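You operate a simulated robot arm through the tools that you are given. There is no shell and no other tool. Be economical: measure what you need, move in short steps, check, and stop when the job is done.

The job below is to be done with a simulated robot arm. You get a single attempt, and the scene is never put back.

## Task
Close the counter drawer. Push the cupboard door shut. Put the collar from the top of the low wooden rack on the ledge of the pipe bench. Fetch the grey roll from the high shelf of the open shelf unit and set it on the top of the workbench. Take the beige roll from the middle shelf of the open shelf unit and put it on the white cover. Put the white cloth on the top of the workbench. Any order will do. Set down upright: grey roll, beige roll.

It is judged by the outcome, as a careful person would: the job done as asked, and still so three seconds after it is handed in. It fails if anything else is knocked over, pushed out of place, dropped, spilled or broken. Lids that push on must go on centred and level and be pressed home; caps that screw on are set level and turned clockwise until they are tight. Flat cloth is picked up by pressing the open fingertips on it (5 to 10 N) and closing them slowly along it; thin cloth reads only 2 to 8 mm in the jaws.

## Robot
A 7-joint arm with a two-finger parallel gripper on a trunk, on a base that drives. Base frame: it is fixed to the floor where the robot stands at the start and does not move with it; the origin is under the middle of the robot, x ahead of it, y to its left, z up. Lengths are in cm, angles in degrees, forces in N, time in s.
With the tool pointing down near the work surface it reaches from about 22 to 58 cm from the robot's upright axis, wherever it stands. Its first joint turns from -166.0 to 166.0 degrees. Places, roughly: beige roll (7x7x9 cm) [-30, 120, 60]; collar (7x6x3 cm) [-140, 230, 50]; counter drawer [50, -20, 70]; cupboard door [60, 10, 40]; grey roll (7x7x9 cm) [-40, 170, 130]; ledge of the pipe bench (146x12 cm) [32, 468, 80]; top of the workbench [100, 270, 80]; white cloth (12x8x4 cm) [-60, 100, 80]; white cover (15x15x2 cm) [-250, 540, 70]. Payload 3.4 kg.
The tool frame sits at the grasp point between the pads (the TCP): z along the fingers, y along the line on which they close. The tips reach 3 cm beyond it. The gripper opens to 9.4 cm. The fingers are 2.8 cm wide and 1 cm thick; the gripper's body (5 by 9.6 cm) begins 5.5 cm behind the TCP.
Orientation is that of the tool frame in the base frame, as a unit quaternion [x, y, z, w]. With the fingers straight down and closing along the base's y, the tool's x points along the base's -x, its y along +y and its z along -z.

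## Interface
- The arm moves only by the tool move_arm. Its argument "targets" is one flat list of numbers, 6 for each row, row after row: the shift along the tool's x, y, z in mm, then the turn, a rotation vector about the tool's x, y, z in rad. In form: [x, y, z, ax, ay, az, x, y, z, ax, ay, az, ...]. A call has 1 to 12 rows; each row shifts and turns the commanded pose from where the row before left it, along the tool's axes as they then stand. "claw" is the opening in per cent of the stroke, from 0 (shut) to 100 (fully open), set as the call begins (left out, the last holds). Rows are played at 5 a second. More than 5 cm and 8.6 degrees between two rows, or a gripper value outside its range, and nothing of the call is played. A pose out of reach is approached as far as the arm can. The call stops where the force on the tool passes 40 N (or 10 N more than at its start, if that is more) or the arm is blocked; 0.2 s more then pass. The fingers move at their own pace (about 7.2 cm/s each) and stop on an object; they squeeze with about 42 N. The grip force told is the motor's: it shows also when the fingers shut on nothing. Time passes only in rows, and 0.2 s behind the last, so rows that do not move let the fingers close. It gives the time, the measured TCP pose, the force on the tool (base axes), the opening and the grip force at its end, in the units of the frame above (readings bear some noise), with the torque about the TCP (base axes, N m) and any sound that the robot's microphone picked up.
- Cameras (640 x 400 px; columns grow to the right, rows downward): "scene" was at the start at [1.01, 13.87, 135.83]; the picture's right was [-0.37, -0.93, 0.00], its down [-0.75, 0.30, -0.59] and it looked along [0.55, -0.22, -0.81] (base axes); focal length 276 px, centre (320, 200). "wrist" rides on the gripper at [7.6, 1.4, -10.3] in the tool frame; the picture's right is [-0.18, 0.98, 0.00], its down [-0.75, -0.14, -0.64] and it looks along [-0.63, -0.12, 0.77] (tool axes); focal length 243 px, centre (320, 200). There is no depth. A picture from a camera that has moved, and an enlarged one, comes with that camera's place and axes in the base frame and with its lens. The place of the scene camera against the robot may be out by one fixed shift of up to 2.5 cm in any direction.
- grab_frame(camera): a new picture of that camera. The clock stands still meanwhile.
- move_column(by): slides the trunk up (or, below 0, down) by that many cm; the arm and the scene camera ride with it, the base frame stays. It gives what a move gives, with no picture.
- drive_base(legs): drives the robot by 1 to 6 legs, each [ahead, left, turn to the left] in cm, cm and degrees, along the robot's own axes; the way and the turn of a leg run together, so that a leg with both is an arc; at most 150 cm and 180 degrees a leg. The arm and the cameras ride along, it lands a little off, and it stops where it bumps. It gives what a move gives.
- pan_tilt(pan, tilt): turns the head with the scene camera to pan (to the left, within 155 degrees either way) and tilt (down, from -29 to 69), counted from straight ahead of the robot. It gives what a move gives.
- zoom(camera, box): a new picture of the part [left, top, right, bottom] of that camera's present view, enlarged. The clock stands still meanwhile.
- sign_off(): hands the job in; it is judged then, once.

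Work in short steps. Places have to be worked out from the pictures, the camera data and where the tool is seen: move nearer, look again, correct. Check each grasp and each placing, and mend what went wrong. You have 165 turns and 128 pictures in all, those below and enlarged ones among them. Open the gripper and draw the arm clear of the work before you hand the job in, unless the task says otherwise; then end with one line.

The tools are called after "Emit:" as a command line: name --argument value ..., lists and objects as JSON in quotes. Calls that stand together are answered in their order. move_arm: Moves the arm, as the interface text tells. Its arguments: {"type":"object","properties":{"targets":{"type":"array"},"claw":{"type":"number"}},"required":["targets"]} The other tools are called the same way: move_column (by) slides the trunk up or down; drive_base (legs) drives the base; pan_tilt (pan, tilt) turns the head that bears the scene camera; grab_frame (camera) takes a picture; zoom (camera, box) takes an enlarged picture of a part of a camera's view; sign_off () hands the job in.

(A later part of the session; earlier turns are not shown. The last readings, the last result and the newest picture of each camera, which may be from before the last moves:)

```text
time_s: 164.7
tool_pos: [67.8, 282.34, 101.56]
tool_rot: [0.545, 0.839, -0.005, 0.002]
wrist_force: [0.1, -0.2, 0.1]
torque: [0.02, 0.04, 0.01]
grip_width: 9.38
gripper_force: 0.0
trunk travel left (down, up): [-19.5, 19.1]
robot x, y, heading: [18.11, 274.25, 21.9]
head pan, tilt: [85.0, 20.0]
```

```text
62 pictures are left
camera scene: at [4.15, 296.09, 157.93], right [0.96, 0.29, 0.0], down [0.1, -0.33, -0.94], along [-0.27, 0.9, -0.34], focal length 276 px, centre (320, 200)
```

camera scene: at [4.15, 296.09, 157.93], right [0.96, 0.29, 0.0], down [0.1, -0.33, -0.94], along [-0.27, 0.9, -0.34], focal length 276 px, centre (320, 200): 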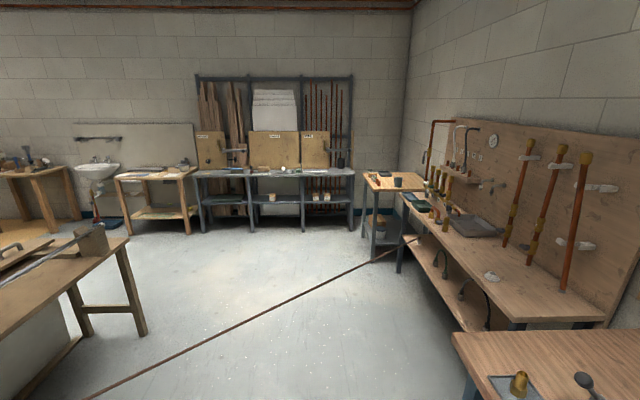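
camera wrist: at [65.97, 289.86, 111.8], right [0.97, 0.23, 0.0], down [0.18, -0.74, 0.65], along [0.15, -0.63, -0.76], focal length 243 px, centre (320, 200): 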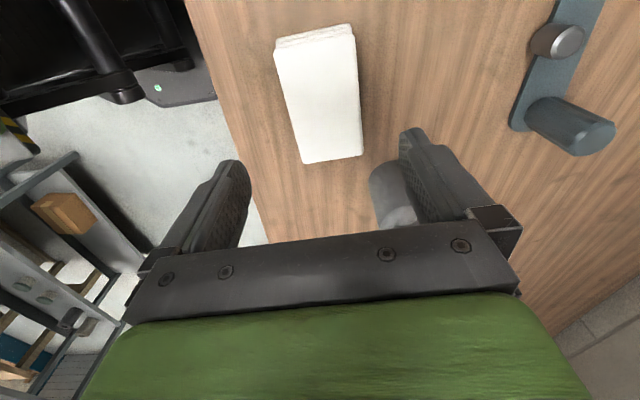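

A rope runs from the rack to the pipe bench, so I'll route around it. I'll fetch the beige roll first, returning to the shelf's right side with the tool out of the way.

Emit:
drive_base --legs '[[-40, 0, 0], [0, 0, 177], [-38, 0, 0], [0, 126, 0]]'

Emit:
move_arm --targets '[0, 0, 0, 0, 0, 0.143, 0, 0, 0, 0, 0, 0.143, 0, 0, 0, 0, 0, 0.143, 0, 0, 0, 0, 0, 0.143, 0, 0, 0, 0, 0, 0.143, 0, 0, 0, 0, 0, 0.143, 0, 0, 0, 0, 0, 0.143, 0, 0, 0, 0, 0, 0.143, 0, 0, 0, 0, 0, 0.143, 0, 0, 0, 0, 0, 0.143, 0, 0, 0, 0, 0, 0.143]'

Emit:
move_arm --targets '[0, 0, 0, 0, 0.131, 0, 0, 0, 0, 0, 0.131, 0, 0, 0, 0, 0, 0.131, 0, 0, 0, 0, 0, 0.131, 0, 0, 0, 0, 0, 0.131, 0, 0, 0, 0, 0, 0.131, 0, 0, 0, 0, 0, 0.131, 0, 0, 0, 0, 0, 0.131, 0]'

Emit:
pan_tilt --pan 0 --tilt 45

Emit:
grab_frame --camera "scene"

```text
time_s: 182.4
tool_pos: [8.46, 145.56, 101.55]
tool_rot: [0.827, -0.562, -0.003, -0.004]
wrist_force: [-0.9, 0.6, 0.0]
torque: [0.03, 0.02, 0.01]
grip_width: 9.39
gripper_force: 0.1
trunk travel left (down, up): [-19.5, 19.1]
robot x, y, heading: [58.61, 152.09, -160.3]
head pan, tilt: [85.0, 20.0]
```

```text
time_s: 184.8
tool_pos: [8.34, 145.54, 101.58]
tool_rot: [-0.186, 0.983, 0.005, 0.002]
wrist_force: [-0.1, 0.6, -0.1]
torque: [0.02, -0.03, 0.01]
grip_width: 9.39
gripper_force: 0.1
trunk travel left (down, up): [-19.5, 19.1]
robot x, y, heading: [58.79, 151.99, -160.6]
head pan, tilt: [85.0, 20.0]
```

```text
time_s: 186.7
tool_pos: [8.5, 145.65, 101.56]
tool_rot: [-0.163, 0.851, -0.09, -0.492]
wrist_force: [0.0, -0.5, -0.3]
torque: [0.03, 0.04, 0.02]
grip_width: 9.4
gripper_force: 0.0
trunk travel left (down, up): [-19.5, 19.1]
robot x, y, heading: [58.83, 152.09, -160.1]
head pan, tilt: [85.0, 20.0]
```

```text
time_s: 188.2
tool_pos: [8.45, 145.62, 101.52]
tool_rot: [-0.163, 0.852, -0.089, -0.49]
wrist_force: [0.2, -0.7, 0.5]
torque: [0.01, 0.02, -0.01]
grip_width: 9.4
gripper_force: 0.0
trunk travel left (down, up): [-19.5, 19.1]
robot x, y, heading: [58.71, 152.02, -160.4]
head pan, tilt: [0.0, 45.0]
```

```text
61 pictures are left
camera scene: at [61.87, 138.25, 154.07], right [-0.34, 0.94, 0.0], down [0.67, 0.24, -0.71], along [-0.67, -0.24, -0.71], focal length 276 px, centre (320, 200)
```

scene: 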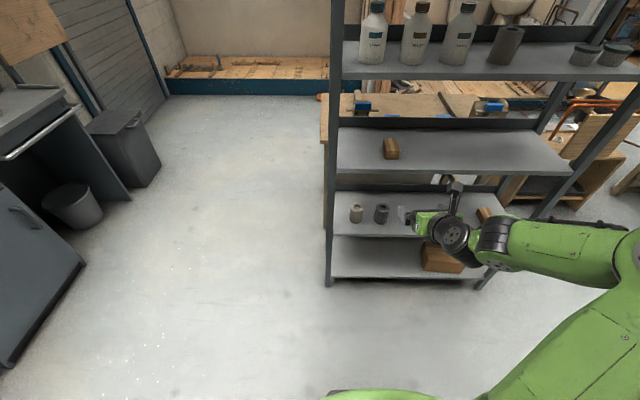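

The beige roll is near (−23, 124.5) on the shelf at z≈55. I'll draw the arm in and down, lower the trunk, then drive closer.

Emit:
move_arm --targets '[-39.3, 0, -13.4, 0, 0, 0, -39.3, 0, -13.4, 0, 0, 0, -39.3, 0, -13.4, 0, 0, 0, -39.3, 0, -13.4, 0, 0, 0, -39.3, 0, -13.4, 0, 0, 0, -39.3, 0, -13.4, 0, 0, 0, -39.3, 0, -13.4, 0, 0, 0]'

Emit:
move_column --by -19.5

```text
time_s: 189.8
tool_pos: [21.84, 157.15, 87.72]
tool_rot: [-0.164, 0.851, -0.09, -0.491]
wrist_force: [0.9, 0.0, 0.8]
torque: [0.0, 0.0, -0.02]
grip_width: 9.42
gripper_force: 0.1
out of reach, approached as far as the arm can: row 4, 5, 6, 7
trunk travel left (down, up): [-19.5, 19.1]
robot x, y, heading: [58.41, 152.0, -160.4]
head pan, tilt: [0.0, 45.0]
```

```text
time_s: 192.0
tool_pos: [21.8, 157.14, 68.26]
tool_rot: [-0.163, 0.851, -0.09, -0.491]
wrist_force: [0.6, -0.1, -0.1]
torque: [-0.03, -0.01, 0.01]
grip_width: 9.41
gripper_force: 0.1
trunk travel left (down, up): [0.0, 38.6]
robot x, y, heading: [58.77, 151.82, -160.2]
head pan, tilt: [0.0, 45.0]
```

I'll drive so the tool ends up about 16 cm in front of the roll.

Emit:
drive_base --legs '[[36, 15, 0]]'

Emit:
move_arm --targets '[0, 0, 0, 0, 0, 0]'

Emit:
grab_frame --camera "wrist"

Emit:
grab_frame --camera "scene"

```text
time_s: 194.4
tool_pos: [-7.55, 130.27, 68.33]
tool_rot: [-0.167, 0.851, -0.092, -0.49]
wrist_force: [-0.1, 0.5, 0.5]
torque: [-0.03, 0.01, 0.01]
grip_width: 9.37
gripper_force: 0.0
trunk travel left (down, up): [0.0, 38.6]
robot x, y, heading: [29.51, 125.55, -160.1]
head pan, tilt: [0.0, 45.0]
```

```text
time_s: 194.8
tool_pos: [-7.56, 130.26, 68.15]
tool_rot: [-0.166, 0.851, -0.091, -0.49]
wrist_force: [-0.4, -1.2, 0.1]
torque: [0.0, 0.0, -0.02]
grip_width: 9.4
gripper_force: 0.1
trunk travel left (down, up): [0.0, 38.6]
robot x, y, heading: [29.28, 125.71, -160.4]
head pan, tilt: [0.0, 45.0]
```

```text
60 pictures are left
camera wrist: at [-3.32, 133.26, 80.0], right [-0.28, 0.95, -0.15], down [0.92, 0.22, -0.33], along [-0.28, -0.23, -0.93], focal length 243 px, centre (320, 200)
```

wrist: 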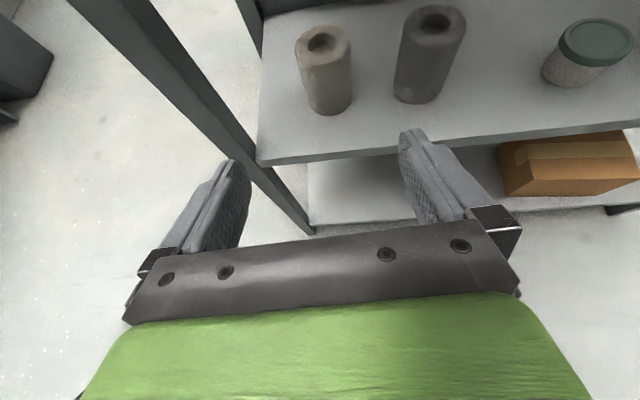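

```text
59 pictures are left
camera scene: at [32.74, 111.59, 134.62], right [-0.34, 0.94, 0.0], down [0.66, 0.24, -0.71], along [-0.66, -0.24, -0.71], focal length 276 px, centre (320, 200)
```

scene: 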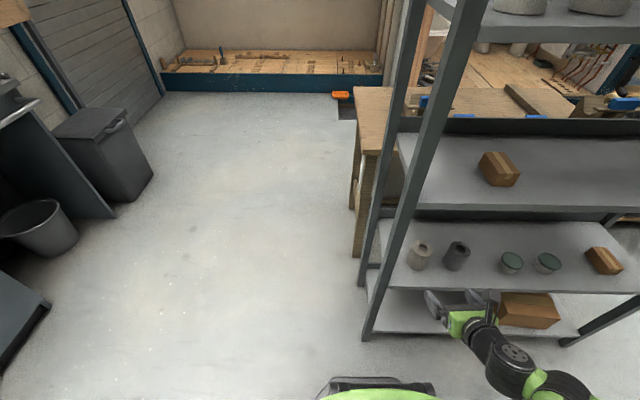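

The beige roll reads about (−24.5, 124.5), bottom at z≈54. I'll lower to z≈61.5, shift 8 mm, and advance 10 cm.

Emit:
move_arm --targets '[-29, 4, 17, 0, 0, 0, -29, 4, 17, 0, 0, 0, 16.8, 0, 28.8, 0, 0, 0, 16.8, 0, 28.8, 0, 0, 0, 16.8, 0, 28.8, 0, 0, 0]'

Emit:
grab_frame --camera "wrist"

```text
time_s: 196.1
tool_pos: [-17.25, 127.35, 61.65]
tool_rot: [-0.165, 0.851, -0.09, -0.49]
wrist_force: [1.1, 0.6, 0.5]
torque: [-0.04, -0.01, -0.02]
grip_width: 9.38
gripper_force: 0.0
trunk travel left (down, up): [0.0, 38.6]
robot x, y, heading: [29.11, 124.91, -160.0]
head pan, tilt: [0.0, 45.0]
```

```text
58 pictures are left
camera wrist: at [-13.09, 130.39, 73.38], right [-0.28, 0.95, -0.15], down [0.92, 0.22, -0.33], along [-0.28, -0.23, -0.93], focal length 243 px, centre (320, 200)
```

wrist: 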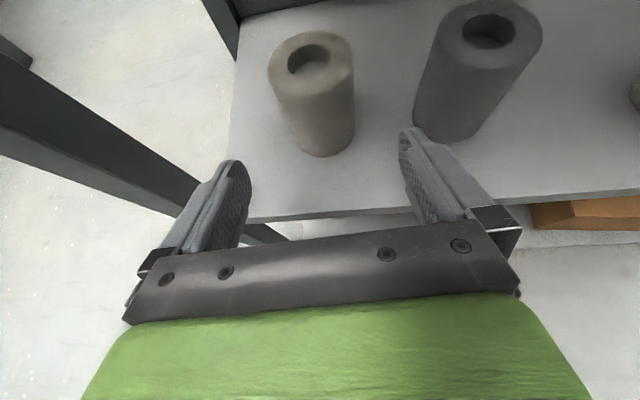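

Alignment is good, but the dark neighbour is only about 9.7 cm away. I'll narrow the opening to 87% and advance in two parts.

Emit:
move_arm --targets '[0, 0, 0, 0, 0, 0, 0, 0, 0, 0, 0, 0, 18, 0, 31, 0, 0, 0]' --claw 87

Emit:
grab_frame --camera "wrist"

```text
time_s: 196.8
tool_pos: [-20.65, 126.1, 61.47]
tool_rot: [-0.166, 0.85, -0.091, -0.491]
wrist_force: [0.6, 0.0, -0.5]
torque: [-0.04, 0.02, 0.04]
grip_width: 8.17
gripper_force: 0.0
trunk travel left (down, up): [0.0, 38.6]
robot x, y, heading: [29.16, 124.94, -159.9]
head pan, tilt: [0.0, 45.0]
```

```text
57 pictures are left
camera wrist: at [-16.48, 129.06, 73.24], right [-0.28, 0.95, -0.15], down [0.92, 0.22, -0.33], along [-0.28, -0.23, -0.93], focal length 243 px, centre (320, 200)
```

wrist: 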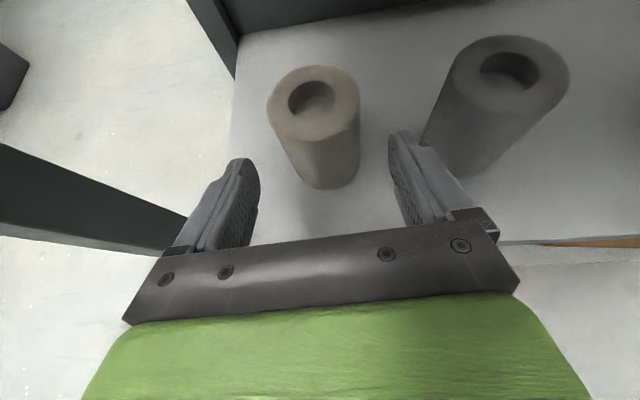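

Well centred, so I'll advance 4.4 cm and close.

Emit:
move_arm --targets '[11, 1, 19, 0, 0, 0, 11, 0, 19, 0, 0, 0, 0, 0, 0, 0, 0, 0]'

Emit:
move_arm --targets '[0, 0, 0, 0, 0, 0, 0, 0, 0, 0, 0, 0, 0, 0, 0, 0, 0, 0]' --claw 0

Emit:
grab_frame --camera "wrist"

```text
time_s: 197.7
tool_pos: [-24.61, 124.51, 61.47]
tool_rot: [-0.167, 0.851, -0.091, -0.49]
wrist_force: [-0.1, -1.0, -0.1]
torque: [-0.01, 0.02, 0.0]
grip_width: 8.19
gripper_force: 0.1
trunk travel left (down, up): [0.0, 38.6]
robot x, y, heading: [30.05, 125.37, -160.2]
head pan, tilt: [0.0, 45.0]
```

```text
time_s: 198.4
tool_pos: [-24.63, 124.44, 61.39]
tool_rot: [-0.167, 0.851, -0.091, -0.489]
wrist_force: [-0.8, -0.7, 0.0]
torque: [0.01, 0.06, 0.03]
grip_width: 6.21
gripper_force: 41.8
trunk travel left (down, up): [0.0, 38.6]
robot x, y, heading: [29.68, 124.99, -160.1]
head pan, tilt: [0.0, 45.0]
```

```text
56 pictures are left
camera wrist: at [-20.42, 127.49, 73.2], right [-0.28, 0.95, -0.15], down [0.92, 0.22, -0.33], along [-0.28, -0.23, -0.93], focal length 243 px, centre (320, 200)
```

wrist: 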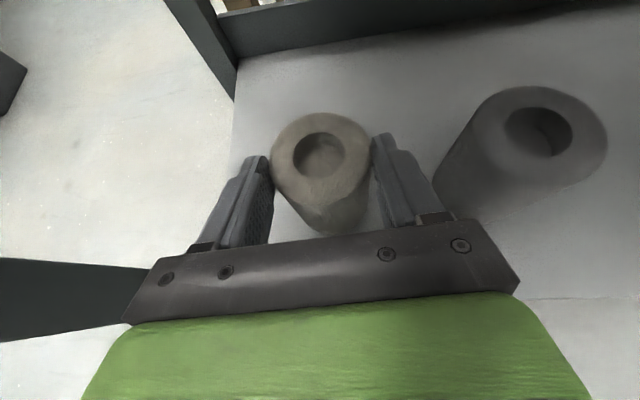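

Gripped at 6.2 cm. I'll lift 4 cm and draw it out slowly, checking the hold.

Emit:
move_arm --targets '[8.6, 0, -5.1, 0, 0, 0, 8.6, 0, -5.1, 0, 0, 0, 17.2, 0, -10.2, 0, 0, 0, 17.2, 0, -10.2, 0, 0, 0, -15, 0, -26, 0, 0, 0, -20.4, 0, -34.4, 0, 0, 0, -20.4, 0, -34.4, 0, 0, 0, -20.4, 0, -34.4, 0, 0, 0]'

Emit:
grab_frame --camera "wrist"

```text
time_s: 200.2
tool_pos: [-10.9, 130.06, 67.24]
tool_rot: [-0.166, 0.851, -0.091, -0.49]
wrist_force: [-0.8, -0.2, -0.6]
torque: [0.05, -0.03, -0.01]
grip_width: 6.23
gripper_force: 41.5
trunk travel left (down, up): [0.0, 38.6]
robot x, y, heading: [29.13, 125.08, -159.9]
head pan, tilt: [0.0, 45.0]
```

```text
55 pictures are left
camera wrist: at [-6.61, 133.01, 79.13], right [-0.28, 0.95, -0.15], down [0.92, 0.22, -0.33], along [-0.28, -0.23, -0.93], focal length 243 px, centre (320, 200)
```

wrist: 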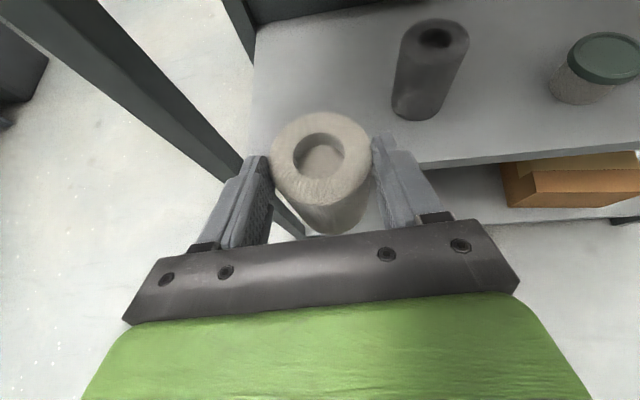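

The beige roll is held. I'll raise the trunk and start the detour: back off, turn, and go south and west around the cloth table.

Emit:
move_column --by 32

Emit:
drive_base --legs '[[-20, 0, 0], [0, 0, -91.5], [-97, 32, 0], [27, 105, 0], [22, 87, 0]]'

Emit:
pan_tilt --pan 0 --tilt 20

Emit:
grab_frame --camera "scene"

```text
time_s: 203.4
tool_pos: [-10.83, 129.96, 99.28]
tool_rot: [-0.166, 0.851, -0.091, -0.49]
wrist_force: [-0.7, -0.1, -0.3]
torque: [0.03, -0.04, 0.01]
grip_width: 6.25
gripper_force: 42.0
trunk travel left (down, up): [-32.0, 6.6]
robot x, y, heading: [29.47, 125.34, -160.0]
head pan, tilt: [0.0, 45.0]
```

```text
time_s: 223.2
tool_pos: [-141.77, 53.34, 99.32]
tool_rot: [0.48, 0.722, 0.28, -0.412]
wrist_force: [-0.5, -0.4, -0.1]
torque: [-0.02, 0.02, 0.01]
grip_width: 6.22
gripper_force: 42.2
trunk travel left (down, up): [-32.0, 6.6]
robot x, y, heading: [-146.15, 12.99, 110.6]
head pan, tilt: [0.0, 45.0]
```

```text
time_s: 224.0
tool_pos: [-141.93, 53.54, 99.22]
tool_rot: [0.48, 0.722, 0.28, -0.413]
wrist_force: [0.0, -0.3, -1.4]
torque: [0.03, -0.01, 0.03]
grip_width: 6.2
gripper_force: 42.3
trunk travel left (down, up): [-32.0, 6.6]
robot x, y, heading: [-145.9, 13.36, 110.6]
head pan, tilt: [0.0, 20.0]
```

```text
54 pictures are left
camera scene: at [-161.34, 12.37, 170.4], right [0.94, 0.35, 0.0], down [0.12, -0.32, -0.94], along [-0.33, 0.88, -0.34], focal length 276 px, centre (320, 200)
```

scene: 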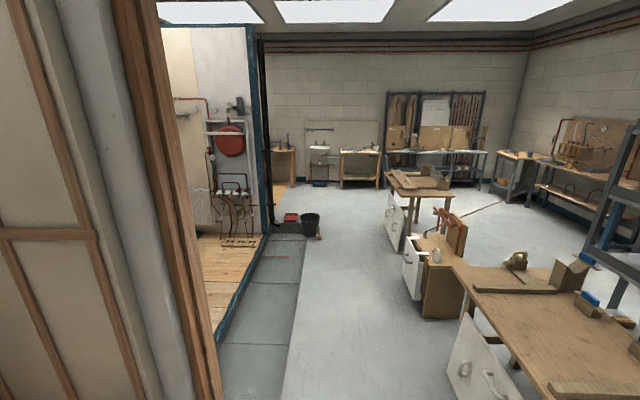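

The west corridor is clear, with the bucket at (−303, 348) and tables to the right. I'll drive up to (−250, 350) and look.

Emit:
drive_base --legs '[[146, 2, 0], [113, -12.5, 0], [92, -11, 0]]'

Emit:
pan_tilt --pan -15 --tilt 25

Emit:
grab_frame --camera "scene"

```text
time_s: 241.2
tool_pos: [-245.76, 391.65, 99.22]
tool_rot: [0.475, 0.726, 0.276, -0.414]
wrist_force: [0.8, 0.3, -0.8]
torque: [-0.04, -0.03, 0.0]
grip_width: 6.23
gripper_force: 41.5
trunk travel left (down, up): [-32.0, 6.6]
robot x, y, heading: [-249.32, 350.81, 111.6]
head pan, tilt: [0.0, 20.0]
```

```text
time_s: 242.0
tool_pos: [-245.95, 391.54, 99.27]
tool_rot: [0.475, 0.725, 0.277, -0.414]
wrist_force: [-0.7, -0.3, -1.5]
torque: [-0.01, 0.0, -0.01]
grip_width: 6.21
gripper_force: 41.9
trunk travel left (down, up): [-32.0, 6.6]
robot x, y, heading: [-249.58, 350.75, 111.3]
head pan, tilt: [-15.0, 25.0]
```

```text
53 pictures are left
camera scene: at [-262.5, 350.59, 169.61], right [0.99, 0.11, 0.0], down [0.05, -0.42, -0.91], along [-0.1, 0.9, -0.42], focal length 276 px, centre (320, 200)
```

scene: 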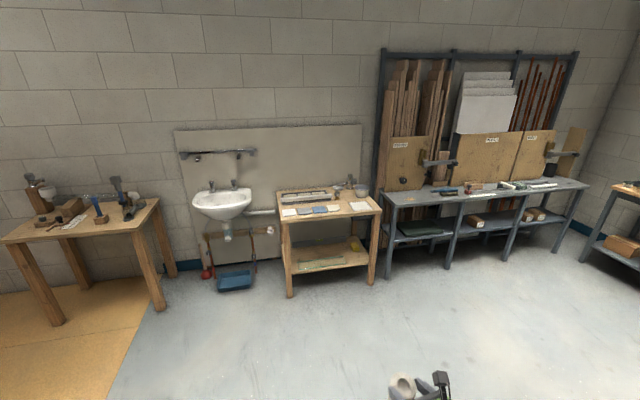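

The small table in the middle has several square pieces on it, so I'll zoom in.

Emit:
zoom --camera "scene" --box '[260, 170, 400, 260]'

```text
4.44 times, centred on (330, 215) of scene
camera zoom: at [-262.5, 350.59, 169.61], right [0.99, 0.11, 0.0], down [0.05, -0.42, -0.91], along [-0.1, 0.9, -0.42], focal length 1226 px, centre (276, 133)
```

zoom: 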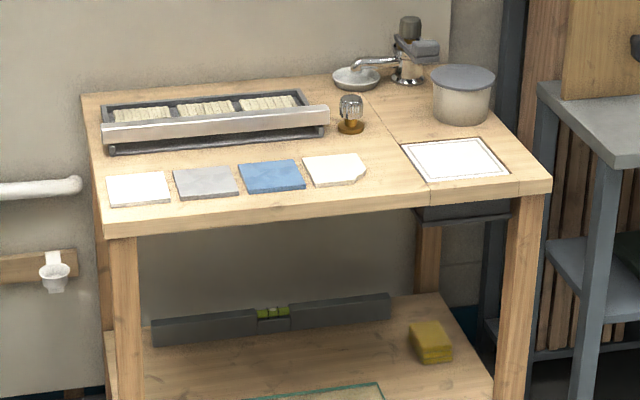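

The white cover is the framed square at about (−252, 550). I'll drive near, stopping some 12 cm short of the placing position.

Emit:
drive_base --legs '[[128, -50, 0], [0, 0, -2.7]]'

Emit:
pan_tilt --pan -5 --tilt 50

Emit:
grab_frame --camera "scene"

Emit:
grab_frame --camera "wrist"

```text
time_s: 249.4
tool_pos: [-246.16, 531.81, 99.24]
tool_rot: [0.487, 0.717, 0.284, -0.41]
wrist_force: [0.0, -0.2, -0.7]
torque: [0.0, -0.01, 0.01]
grip_width: 6.18
gripper_force: 41.9
trunk travel left (down, up): [-32.0, 6.6]
robot x, y, heading: [-251.26, 491.33, 109.5]
head pan, tilt: [-15.0, 25.0]
```

```text
time_s: 250.3
tool_pos: [-246.2, 531.63, 99.26]
tool_rot: [0.486, 0.718, 0.284, -0.41]
wrist_force: [0.5, 0.5, -0.4]
torque: [-0.03, -0.03, -0.02]
grip_width: 6.19
gripper_force: 42.2
trunk travel left (down, up): [-32.0, 6.6]
robot x, y, heading: [-251.3, 491.13, 109.4]
head pan, tilt: [-5.0, 50.0]
```

```text
51 pictures are left
camera scene: at [-265.46, 489.66, 165.86], right [0.97, 0.25, 0.0], down [0.19, -0.74, -0.64], along [-0.16, 0.62, -0.77], focal length 276 px, centre (320, 200)
```

scene: 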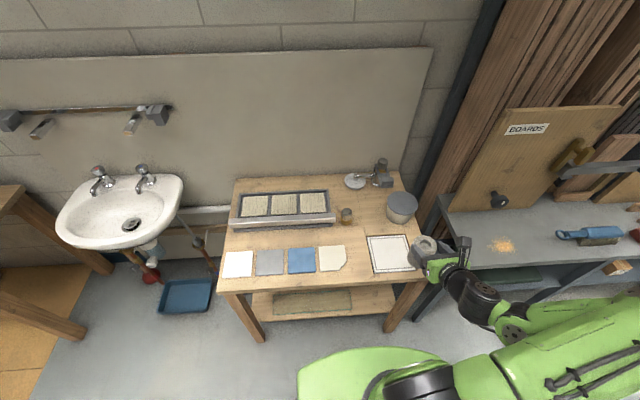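

```text
50 pictures are left
camera wrist: at [-243.15, 527.36, 111.03], right [0.95, 0.27, -0.15], down [0.21, -0.92, -0.33], along [-0.23, 0.28, -0.93], focal length 243 px, centre (320, 200)
```

wrist: 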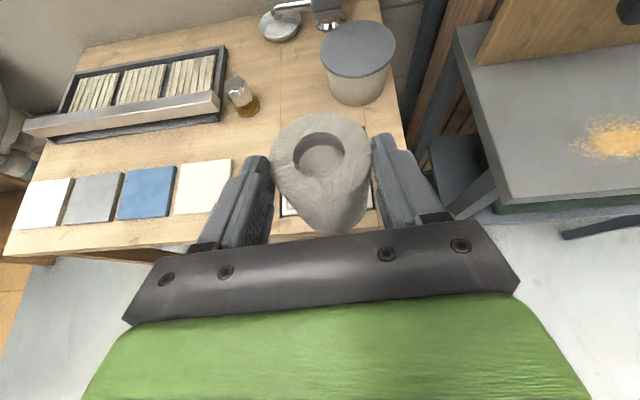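

The cover centre is near (−252.8, 545) with the table at about z 75. I'll move the roll over it and check.

Emit:
move_arm --targets '[25, -4, 43, 0, 0, 0, 25, -4, 43, 0, 0, 0, 25, -4, 43, 0, 0, 0]'

Emit:
move_column --by -10

Emit:
grab_frame --camera "scene"

Emit:
grab_frame --camera "wrist"

```text
time_s: 251.1
tool_pos: [-252.89, 545.46, 99.1]
tool_rot: [0.488, 0.717, 0.285, -0.408]
wrist_force: [0.4, -0.3, -0.6]
torque: [-0.03, 0.0, 0.01]
grip_width: 6.2
gripper_force: 41.9
trunk travel left (down, up): [-32.0, 6.6]
robot x, y, heading: [-251.64, 491.67, 109.4]
head pan, tilt: [-5.0, 50.0]
```

```text
time_s: 252.4
tool_pos: [-252.8, 545.38, 89.18]
tool_rot: [0.487, 0.717, 0.284, -0.41]
wrist_force: [0.5, 0.3, -0.7]
torque: [-0.04, 0.01, 0.03]
grip_width: 6.23
gripper_force: 41.6
trunk travel left (down, up): [-22.0, 16.6]
robot x, y, heading: [-251.4, 491.41, 109.2]
head pan, tilt: [-5.0, 50.0]
```

```text
49 pictures are left
camera scene: at [-265.47, 489.65, 155.82], right [0.97, 0.25, 0.0], down [0.19, -0.74, -0.64], along [-0.16, 0.62, -0.77], focal length 276 px, centre (320, 200)
```

scene: 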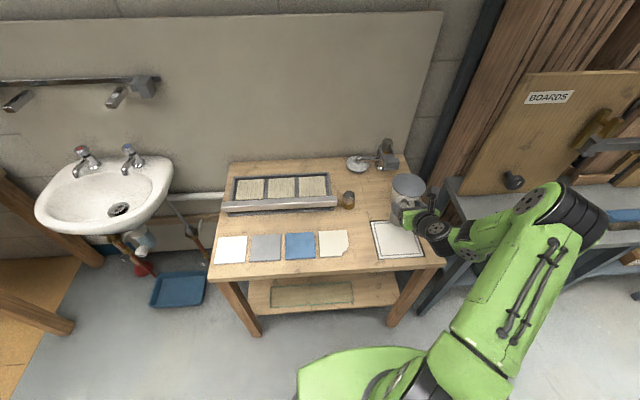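

```text
48 pictures are left
camera wrist: at [-249.72, 540.96, 101.02], right [0.95, 0.27, -0.15], down [0.21, -0.92, -0.33], along [-0.23, 0.28, -0.93], focal length 243 px, centre (320, 200)
```

wrist: 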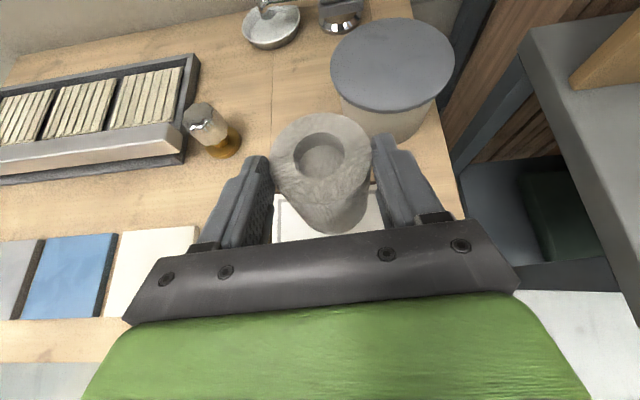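

The roll sits about 1.5 cm too far back relative to the cover. I'll correct that and ease down until it touches.

Emit:
move_arm --targets '[-7.5, -4, -13, 0, 0, 0, -8.6, 0, 5.1, 0, 0, 0, -8.6, 0, 5.1, 0, 0, 0, -8.6, 0, 5.1, 0, 0, 0, -8.6, 0, 5.1, 0, 0, 0]'

Emit:
move_arm --targets '[-2.6, 0, 1.5, 0, 0, 0, -2.6, 0, 1.5, 0, 0, 0, -2.6, 0, 1.5, 0, 0, 0, -2.6, 0, 1.5, 0, 0, 0]'

```text
time_s: 253.6
tool_pos: [-252.57, 543.63, 85.36]
tool_rot: [0.487, 0.717, 0.284, -0.41]
wrist_force: [0.2, -0.8, -1.1]
torque: [-0.01, 0.0, 0.0]
grip_width: 6.21
gripper_force: 42.5
trunk travel left (down, up): [-22.0, 16.6]
robot x, y, heading: [-251.58, 491.49, 109.8]
head pan, tilt: [-5.0, 50.0]
```

```text
time_s: 254.6
tool_pos: [-252.58, 543.78, 84.12]
tool_rot: [0.487, 0.717, 0.284, -0.41]
wrist_force: [-0.8, 0.8, -0.2]
torque: [-0.01, -0.03, -0.01]
grip_width: 6.19
gripper_force: 42.0
trunk travel left (down, up): [-22.0, 16.6]
robot x, y, heading: [-251.37, 491.73, 109.3]
head pan, tilt: [-5.0, 50.0]
```

Emit:
move_arm --targets '[-2.6, 0, 1.5, 0, 0, 0, -2.6, 0, 1.5, 0, 0, 0, -2.6, 0, 1.5, 0, 0, 0]'

Emit:
grab_frame --camera "wrist"

Emit:
zoom --camera "scene" --box '[350, 160, 470, 270]'

```text
time_s: 255.4
tool_pos: [-252.57, 543.91, 83.43]
tool_rot: [0.486, 0.716, 0.285, -0.411]
wrist_force: [0.8, -3.1, 11.0]
torque: [0.04, 0.01, 0.02]
grip_width: 6.19
gripper_force: 41.8
trunk travel left (down, up): [-22.0, 16.6]
robot x, y, heading: [-251.42, 491.9, 109.5]
head pan, tilt: [-5.0, 50.0]
```

```text
47 pictures are left
camera wrist: at [-249.52, 539.41, 95.16], right [0.95, 0.27, -0.15], down [0.21, -0.92, -0.33], along [-0.23, 0.29, -0.93], focal length 243 px, centre (320, 200)
```

wrist: 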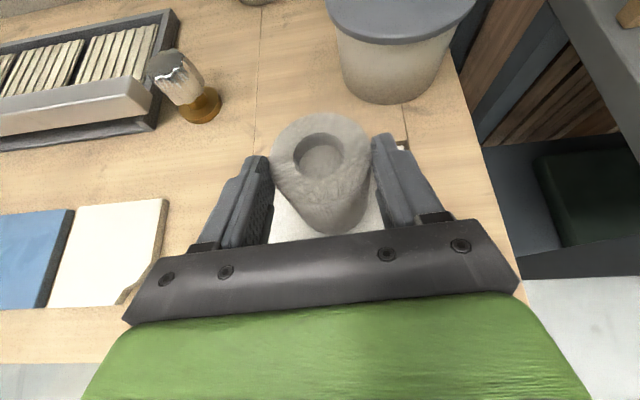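

```text
3.64 times, centred on (410, 215) of scene
camera zoom: at [-265.45, 489.46, 155.85], right [0.97, 0.25, 0.0], down [0.19, -0.74, -0.64], along [-0.16, 0.62, -0.77], focal length 1003 px, centre (-7, 146)
```

zoom: 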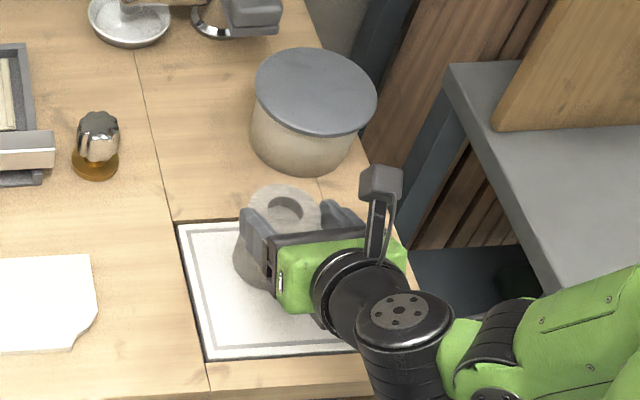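

Light contact (11 N) at TCP z 83.4, and the roll's base lies within the cover. I'll release.

Emit:
move_arm --targets '[0, 0, 0, 0, 0, 0, 0, 0, 0, 0, 0, 0, 0, 0, 0, 0, 0, 0, 0, 0, 0, 0, 0, 0]' --claw 100

Emit:
move_arm --targets '[-10, 0, -17, 0, 0, 0, -20.4, 0, -34.4, 0, 0, 0, -20.4, 0, -34.4, 0, 0, 0, -20.4, 0, -34.4, 0, 0, 0, 30, 0, -17, 0, 0, 0, 30, 0, -17, 0, 0, 0]'

Emit:
grab_frame --camera "scene"

```text
time_s: 256.4
tool_pos: [-252.76, 543.69, 83.15]
tool_rot: [0.486, 0.718, 0.283, -0.41]
wrist_force: [0.5, -0.4, -0.2]
torque: [0.01, 0.0, -0.01]
grip_width: 9.41
gripper_force: 0.0
trunk travel left (down, up): [-22.0, 16.6]
robot x, y, heading: [-251.43, 491.81, 109.3]
head pan, tilt: [-5.0, 50.0]
```

```text
time_s: 257.8
tool_pos: [-247.35, 530.72, 89.7]
tool_rot: [0.487, 0.717, 0.283, -0.41]
wrist_force: [-0.1, 0.3, 0.3]
torque: [0.0, 0.03, 0.02]
grip_width: 9.4
gripper_force: 0.1
trunk travel left (down, up): [-22.0, 16.6]
robot x, y, heading: [-251.49, 491.48, 109.3]
head pan, tilt: [-5.0, 50.0]
```

```text
45 pictures are left
camera scene: at [-265.49, 489.57, 155.84], right [0.97, 0.25, 0.0], down [0.19, -0.74, -0.64], along [-0.16, 0.62, -0.77], focal length 276 px, centre (320, 200)
```

scene: 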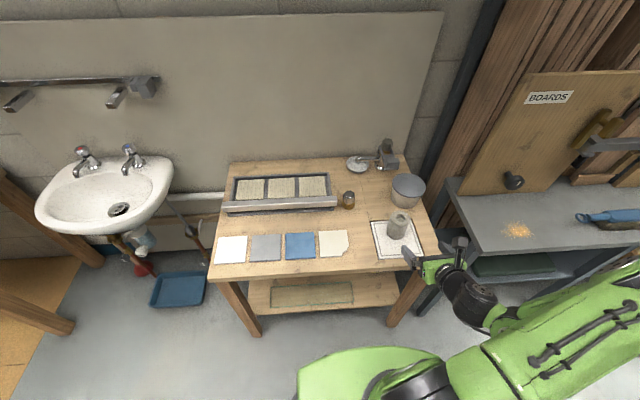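

The beige roll stands on the cover. Now back to the rack's west side for the collar.

Emit:
drive_base --legs '[[-134, 45, 0], [-88, 5, 0], [0, 0, -90.8]]'

Emit:
pan_tilt --pan -10 --tilt 40

Emit:
grab_frame --camera "scene"

```text
time_s: 272.9
tool_pos: [-182.74, 263.38, 89.76]
tool_rot: [0.852, 0.161, 0.491, -0.089]
wrist_force: [0.6, -0.1, 0.4]
torque: [0.0, -0.01, 0.01]
grip_width: 9.4
gripper_force: 0.0
trunk travel left (down, up): [-22.0, 16.6]
robot x, y, heading: [-222.05, 267.41, 19.2]
head pan, tilt: [-5.0, 50.0]
```

```text
time_s: 273.6
tool_pos: [-182.74, 263.4, 89.74]
tool_rot: [0.852, 0.161, 0.49, -0.088]
wrist_force: [-1.1, -0.1, 0.4]
torque: [0.01, -0.04, 0.03]
grip_width: 9.4
gripper_force: 0.1
trunk travel left (down, up): [-22.0, 16.6]
robot x, y, heading: [-221.89, 268.14, 18.9]
head pan, tilt: [-10.0, 40.0]
```

```text
44 pictures are left
camera scene: at [-224.1, 282.8, 157.25], right [0.16, -0.99, 0.0], down [-0.64, -0.1, -0.77], along [0.76, 0.12, -0.64], focal length 276 px, centre (320, 200)
```

scene: 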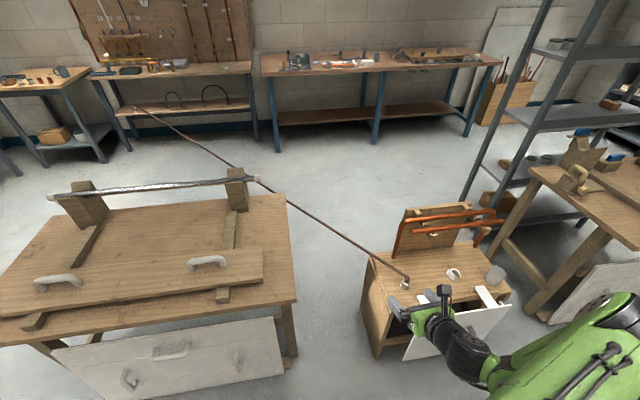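

The rack top shows a few items, so I'll zoom.

Emit:
zoom --camera "scene" --box '[350, 195, 530, 320]'

```text
3.20 times, centred on (440, 258) of scene
camera zoom: at [-224.1, 282.8, 157.25], right [0.16, -0.99, 0.0], down [-0.64, -0.1, -0.77], along [0.76, 0.12, -0.64], focal length 883 px, centre (-64, 16)
```

zoom: 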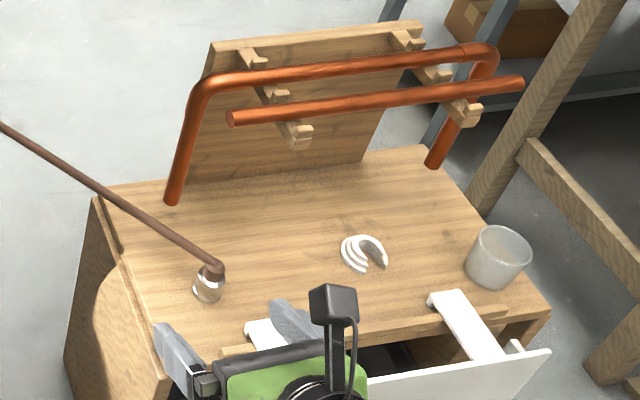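

The collar is the white C-ring at about (−141.5, 235) on the rack top at z≈50. I'll move the base to (−190, 212) and point the tool down.

Emit:
drive_base --legs '[[11, -63, 0]]'

Emit:
move_arm --targets '[0, 0, 0, 0, -0.131, 0, 0, 0, 0, 0, -0.131, 0, 0, 0, 0, 0, -0.131, 0, 0, 0, 0, 0, -0.131, 0, 0, 0, 0, 0, -0.131, 0, 0, 0, 0, 0, -0.131, 0, 0, 0, 0, 0, -0.131, 0, 0, 0, 0, 0, -0.131, 0]'

Emit:
grab_frame --camera "scene"

```text
time_s: 277.2
tool_pos: [-151.59, 206.9, 89.84]
tool_rot: [0.852, 0.159, 0.49, -0.087]
wrist_force: [-0.5, -0.3, -0.2]
torque: [0.0, 0.01, -0.01]
grip_width: 9.38
gripper_force: 0.0
trunk travel left (down, up): [-22.0, 16.6]
robot x, y, heading: [-190.56, 210.89, 19.1]
head pan, tilt: [-10.0, 40.0]
```

```text
time_s: 279.0
tool_pos: [-151.79, 207.0, 89.75]
tool_rot: [0.983, 0.181, -0.002, 0.005]
wrist_force: [-0.3, 0.9, -0.2]
torque: [0.0, 0.01, 0.01]
grip_width: 9.4
gripper_force: 0.0
trunk travel left (down, up): [-22.0, 16.6]
robot x, y, heading: [-191.42, 211.44, 19.0]
head pan, tilt: [-10.0, 40.0]
```

```text
42 pictures are left
camera scene: at [-192.97, 226.47, 157.26], right [0.16, -0.99, 0.0], down [-0.64, -0.1, -0.77], along [0.76, 0.12, -0.64], focal length 276 px, centre (320, 200)
```

scene: 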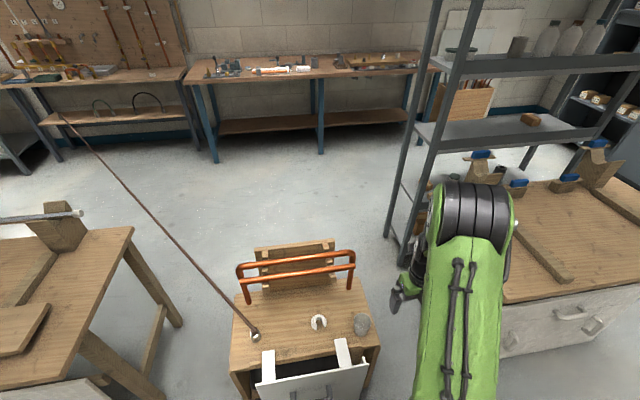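

Collar at (−141.7, 234.7). I'll zoom to see its opening direction.

Emit:
zoom --camera "scene" --box '[220, 240, 400, 380]'

```text
2.86 times, centred on (310, 310) of scene
camera zoom: at [-192.97, 226.47, 157.26], right [0.16, -0.99, 0.0], down [-0.64, -0.1, -0.77], along [0.76, 0.12, -0.64], focal length 788 px, centre (349, -114)
```

zoom: 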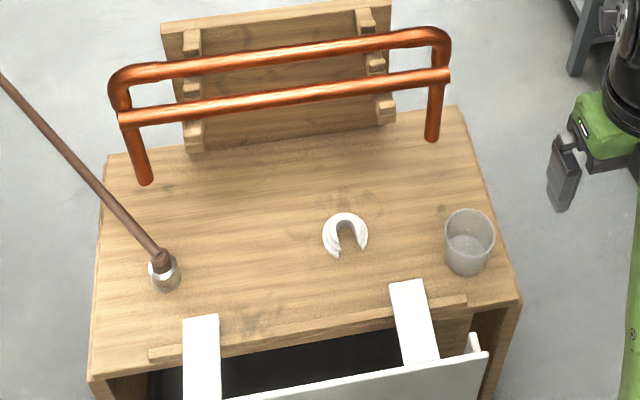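

The collar's opening faces the robot. I'll rotate the tool 180° so the camera is on my side, away from the copper pipe, then move above the collar.

Emit:
move_arm --targets '[0, 0, 0, 0, 0, -0.143, 0, 0, 0, 0, 0, -0.143, 0, 0, 0, 0, 0, -0.143, 0, 0, 0, 0, 0, -0.143, 0, 0, 0, 0, 0, -0.143, 0, 0, 0, 0, 0, -0.143, 0, 0, 0, 0, 0, -0.143, 0, 0, 0, 0, 0, -0.143, 0, 0, 0, 0, 0, -0.143, 0, 0, 0, 0, 0, -0.143, 0, 0, 0, 0, 0, -0.143]'

Emit:
move_arm --targets '[0, 0, 0, 0, 0, -0.143, 0, 0, 0, 0, 0, -0.143, 0, 0, 0, 0, 0, -0.143, 0, 0, 0, 0, 0, -0.143, 0, 0, 0, 0, 0, -0.143, 0, 0, 0, 0, 0, -0.143, 0, 0, 0, 0, 0, -0.143, 0, 0, 0, 0, 0, -0.143, 0, 0, 0, 0, 0, -0.143, 0, 0, 0, 0, 0, -0.143, 0, 0, 0, 0, 0, -0.143]'

```text
time_s: 281.4
tool_pos: [-151.7, 206.84, 89.83]
tool_rot: [0.565, 0.825, -0.005, 0.002]
wrist_force: [-0.6, 0.2, -0.3]
torque: [0.01, -0.01, 0.02]
grip_width: 9.44
gripper_force: 0.1
trunk travel left (down, up): [-22.0, 16.6]
robot x, y, heading: [-191.11, 211.37, 19.0]
head pan, tilt: [-10.0, 40.0]
```

```text
time_s: 283.8
tool_pos: [-151.7, 206.92, 89.76]
tool_rot: [-0.184, 0.983, -0.005, -0.002]
wrist_force: [0.9, -0.5, -0.2]
torque: [-0.02, -0.01, 0.01]
grip_width: 9.37
gripper_force: 0.1
trunk travel left (down, up): [-22.0, 16.6]
robot x, y, heading: [-191.09, 211.27, 18.9]
head pan, tilt: [-10.0, 40.0]
```

Now I'll move above the collar, lower the trunk 18 cm, and look.

Emit:
move_arm --targets '[-32.2, 37, 0, 0, 0, 0, -32.2, 37, 0, 0, 0, 0, -32.2, 37, 0, 0, 0, 0, -32.2, 37, 0, 0, 0, 0, -32.2, 37, 0, 0, 0, 0, -32.2, 37, 0, 0, 0, 0]'

Emit:
move_column --by -18

Emit:
grab_frame --camera "wrist"

Emit:
grab_frame --camera "scene"

```text
time_s: 285.2
tool_pos: [-141.9, 234.83, 89.26]
tool_rot: [-0.183, 0.983, -0.004, -0.002]
wrist_force: [0.6, 0.7, -1.1]
torque: [-0.05, -0.05, 0.0]
grip_width: 9.4
gripper_force: 0.1
trunk travel left (down, up): [-22.0, 16.6]
robot x, y, heading: [-190.85, 211.26, 18.8]
head pan, tilt: [-10.0, 40.0]
```

```text
time_s: 286.2
tool_pos: [-141.91, 234.7, 82.35]
tool_rot: [-0.181, 0.984, -0.005, 0.0]
wrist_force: [-5.4, -0.1, 14.3]
torque: [-0.66, -0.09, -0.11]
grip_width: 9.36
gripper_force: 0.1
trunk travel left (down, up): [-14.5, 24.1]
robot x, y, heading: [-190.85, 211.21, 18.9]
head pan, tilt: [-10.0, 40.0]
stopped: the force on the tool passed its limit at 131 N (the readings are from after the stop); the commanded pose is now the measured one
```

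```text
40 pictures are left
camera wrist: at [-149.49, 233.26, 92.65], right [-0.18, 0.98, -0.01], down [0.75, 0.14, 0.64], along [0.63, 0.11, -0.77], focal length 243 px, centre (320, 200)
```

wrist: 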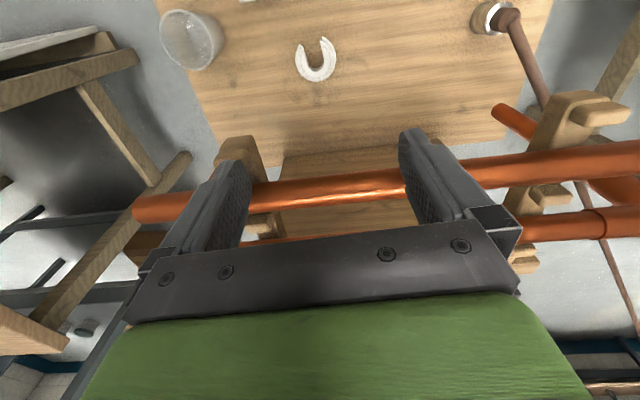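

```text
39 pictures are left
camera scene: at [-193.18, 226.4, 149.67], right [0.16, -0.99, 0.0], down [-0.63, -0.1, -0.77], along [0.76, 0.12, -0.64], focal length 276 px, centre (320, 200)
```

scene: 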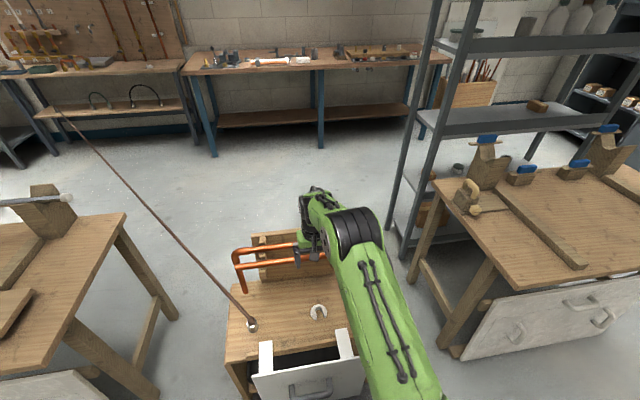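

The column stopped because the fingers hit the copper pipe rail overhanging at z≈79. I'll lift straight up, pull back west, and check nothing moved.

Emit:
move_arm --targets '[0, 0, -20, 0, 0, 0, 0, 0, -40, 0, 0, 0, 0, 0, -40, 0, 0, 0, 45, 0, 0, 0, 0, 0, 45, 0, 0, 0, 0, 0, 45, 0, 0, 0, 0, 0, 45, 0, 0, 0, 0, 0]'

Emit:
grab_frame --camera "scene"

```text
time_s: 287.8
tool_pos: [-158.76, 228.48, 92.42]
tool_rot: [-0.181, 0.983, -0.005, -0.001]
wrist_force: [0.9, -0.7, -0.7]
torque: [-0.03, -0.03, 0.01]
grip_width: 9.41
gripper_force: 0.2
trunk travel left (down, up): [-14.5, 24.1]
robot x, y, heading: [-191.11, 211.07, 19.2]
head pan, tilt: [-10.0, 40.0]
```

```text
38 pictures are left
camera scene: at [-193.14, 226.4, 149.79], right [0.16, -0.99, 0.0], down [-0.63, -0.1, -0.77], along [0.76, 0.12, -0.64], focal length 276 px, centre (320, 200)
```

scene: 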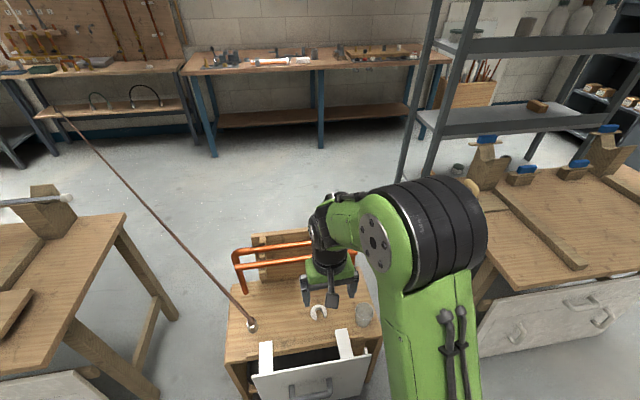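

The pipe looks undisturbed. I'll rotate the tool back 180° so the camera is on top, then pitch it 45° forward to reach beneath the rail.

Emit:
move_arm --targets '[0, 0, 0, 0, 0, 0.143, 0, 0, 0, 0, 0, 0.143, 0, 0, 0, 0, 0, 0.143, 0, 0, 0, 0, 0, 0.143, 0, 0, 0, 0, 0, 0.143, 0, 0, 0, 0, 0, 0.143, 0, 0, 0, 0, 0, 0.143, 0, 0, 0, 0, 0, 0.143, 0, 0, 0, 0, 0, 0.143, 0, 0, 0, 0, 0, 0.143, 0, 0, 0, 0, 0, 0.143]'

Emit:
move_arm --targets '[0, 0, 0, 0, 0, 0.143, 0, 0, 0, 0, 0, 0.143, 0, 0, 0, 0, 0, 0.143, 0, 0, 0, 0, 0, 0.143, 0, 0, 0, 0, 0, 0.143, 0, 0, 0, 0, 0, 0.143, 0, 0, 0, 0, 0, 0.143, 0, 0, 0, 0, 0, 0.143, 0, 0, 0, 0, 0, 0.143, 0, 0, 0, 0, 0, 0.143, 0, 0, 0, 0, 0, 0.143]'

Emit:
move_arm --targets '[0, 0, 0, 0, 0.131, 0, 0, 0, 0, 0, 0.131, 0, 0, 0, 0, 0, 0.131, 0, 0, 0, 0, 0, 0.131, 0, 0, 0, 0, 0, 0.131, 0, 0, 0, 0, 0, 0.131, 0]'

Emit:
grab_frame --camera "wrist"

```text
time_s: 290.2
tool_pos: [-158.64, 228.38, 92.36]
tool_rot: [0.568, 0.823, -0.004, 0.003]
wrist_force: [0.4, 0.2, -0.1]
torque: [0.0, 0.03, -0.02]
grip_width: 9.39
gripper_force: 0.2
trunk travel left (down, up): [-14.5, 24.1]
robot x, y, heading: [-191.1, 211.6, 19.2]
head pan, tilt: [-10.0, 40.0]
```

```text
time_s: 292.6
tool_pos: [-158.71, 228.57, 90.81]
tool_rot: [0.977, 0.214, -0.009, 0.021]
wrist_force: [-0.5, 2.0, 3.1]
torque: [-0.2, -0.16, 0.05]
grip_width: 9.4
gripper_force: 0.1
out of reach, approached as far as the arm can: row 10, 11
trunk travel left (down, up): [-14.5, 24.1]
robot x, y, heading: [-191.08, 211.22, 19.1]
head pan, tilt: [-10.0, 40.0]
```

```text
time_s: 294.0
tool_pos: [-157.37, 224.04, 102.36]
tool_rot: [0.94, 0.24, 0.239, -0.026]
wrist_force: [-0.6, 0.5, 0.1]
torque: [-0.05, -0.05, -0.05]
grip_width: 9.41
gripper_force: 0.1
out of reach, approached as far as the arm can: row 1, 2, 3, 4, 5, 6
trunk travel left (down, up): [-14.5, 24.1]
robot x, y, heading: [-190.94, 211.44, 19.1]
head pan, tilt: [-10.0, 40.0]
```

```text
37 pictures are left
camera wrist: at [-155.41, 224.37, 115.11], right [0.32, -0.95, -0.02], down [-0.93, -0.31, 0.21], along [-0.2, -0.05, -0.98], focal length 243 px, centre (320, 200)
```

wrist: 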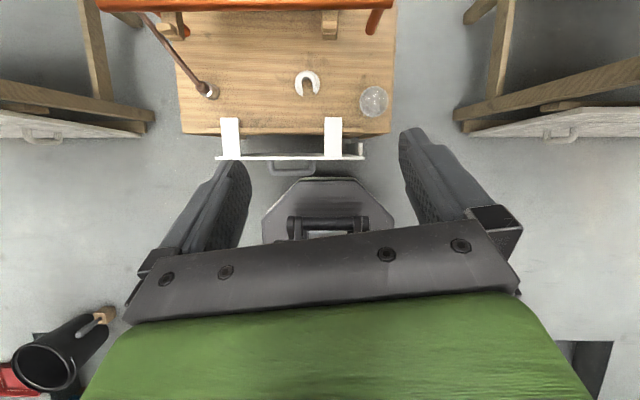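

The wrist is near a joint limit because the target lies straight ahead. I'll turn the base 32° left so the target lies to the arm's right, as in the earlier grasps.

Emit:
drive_base --legs '[[0, 0, 32]]'

Emit:
move_arm --targets '[0, 20, 0, 0, 0, 0, 0, 40, 0, 0, 0, 0, 0, 40, 0, 0, 0, 0]'

```text
time_s: 295.9
tool_pos: [-168.74, 239.83, 102.32]
tool_rot: [0.841, 0.485, 0.222, -0.09]
wrist_force: [0.2, 0.2, 0.0]
torque: [0.0, 0.01, -0.01]
grip_width: 9.4
gripper_force: 0.0
trunk travel left (down, up): [-14.5, 24.1]
robot x, y, heading: [-190.54, 211.26, 50.4]
head pan, tilt: [-10.0, 40.0]
```

```text
time_s: 296.7
tool_pos: [-159.85, 234.59, 102.97]
tool_rot: [0.841, 0.485, 0.222, -0.091]
wrist_force: [0.4, -1.0, -0.3]
torque: [0.02, -0.02, 0.0]
grip_width: 9.4
gripper_force: 0.1
trunk travel left (down, up): [-14.5, 24.1]
robot x, y, heading: [-191.01, 211.43, 50.2]
head pan, tilt: [-10.0, 40.0]
```

Commands start from the measured pose, so that works. I'll move right and down a bit, level the closing axis, and pitch to 45°.

Emit:
move_arm --targets '[-29.7, 29.3, 17.6, 0, 0, 0, -29.7, 29.3, 17.6, 0, 0, 0, -29.7, 29.3, 17.6, 0, 0, 0, -29.7, 29.3, 17.6, 0, 0, 0, 0, 0, 0, 0, 0, 0.13, 0, 0, 0, 0, 0.1, 0, 0, 0, 0, 0, 0.1, 0, 0, 0, 0, 0, 0.1, 0]'

Emit:
grab_frame --camera "wrist"

```text
time_s: 298.5
tool_pos: [-153.26, 222.04, 91.93]
tool_rot: [0.828, 0.409, 0.344, -0.169]
wrist_force: [-0.1, -0.6, -0.6]
torque: [0.01, 0.0, 0.0]
grip_width: 9.42
gripper_force: 0.0
trunk travel left (down, up): [-14.5, 24.1]
robot x, y, heading: [-190.7, 211.44, 50.5]
head pan, tilt: [-10.0, 40.0]
```

```text
36 pictures are left
camera wrist: at [-153.27, 219.45, 104.61], right [0.7, -0.7, -0.13], down [-0.71, -0.7, -0.08], along [-0.03, 0.15, -0.99], focal length 243 px, centre (320, 200)
```

wrist: 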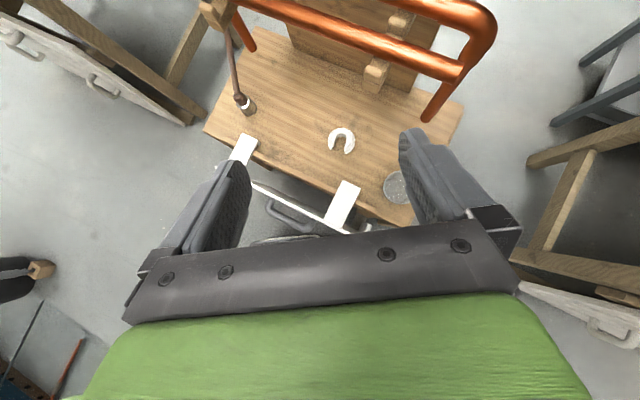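

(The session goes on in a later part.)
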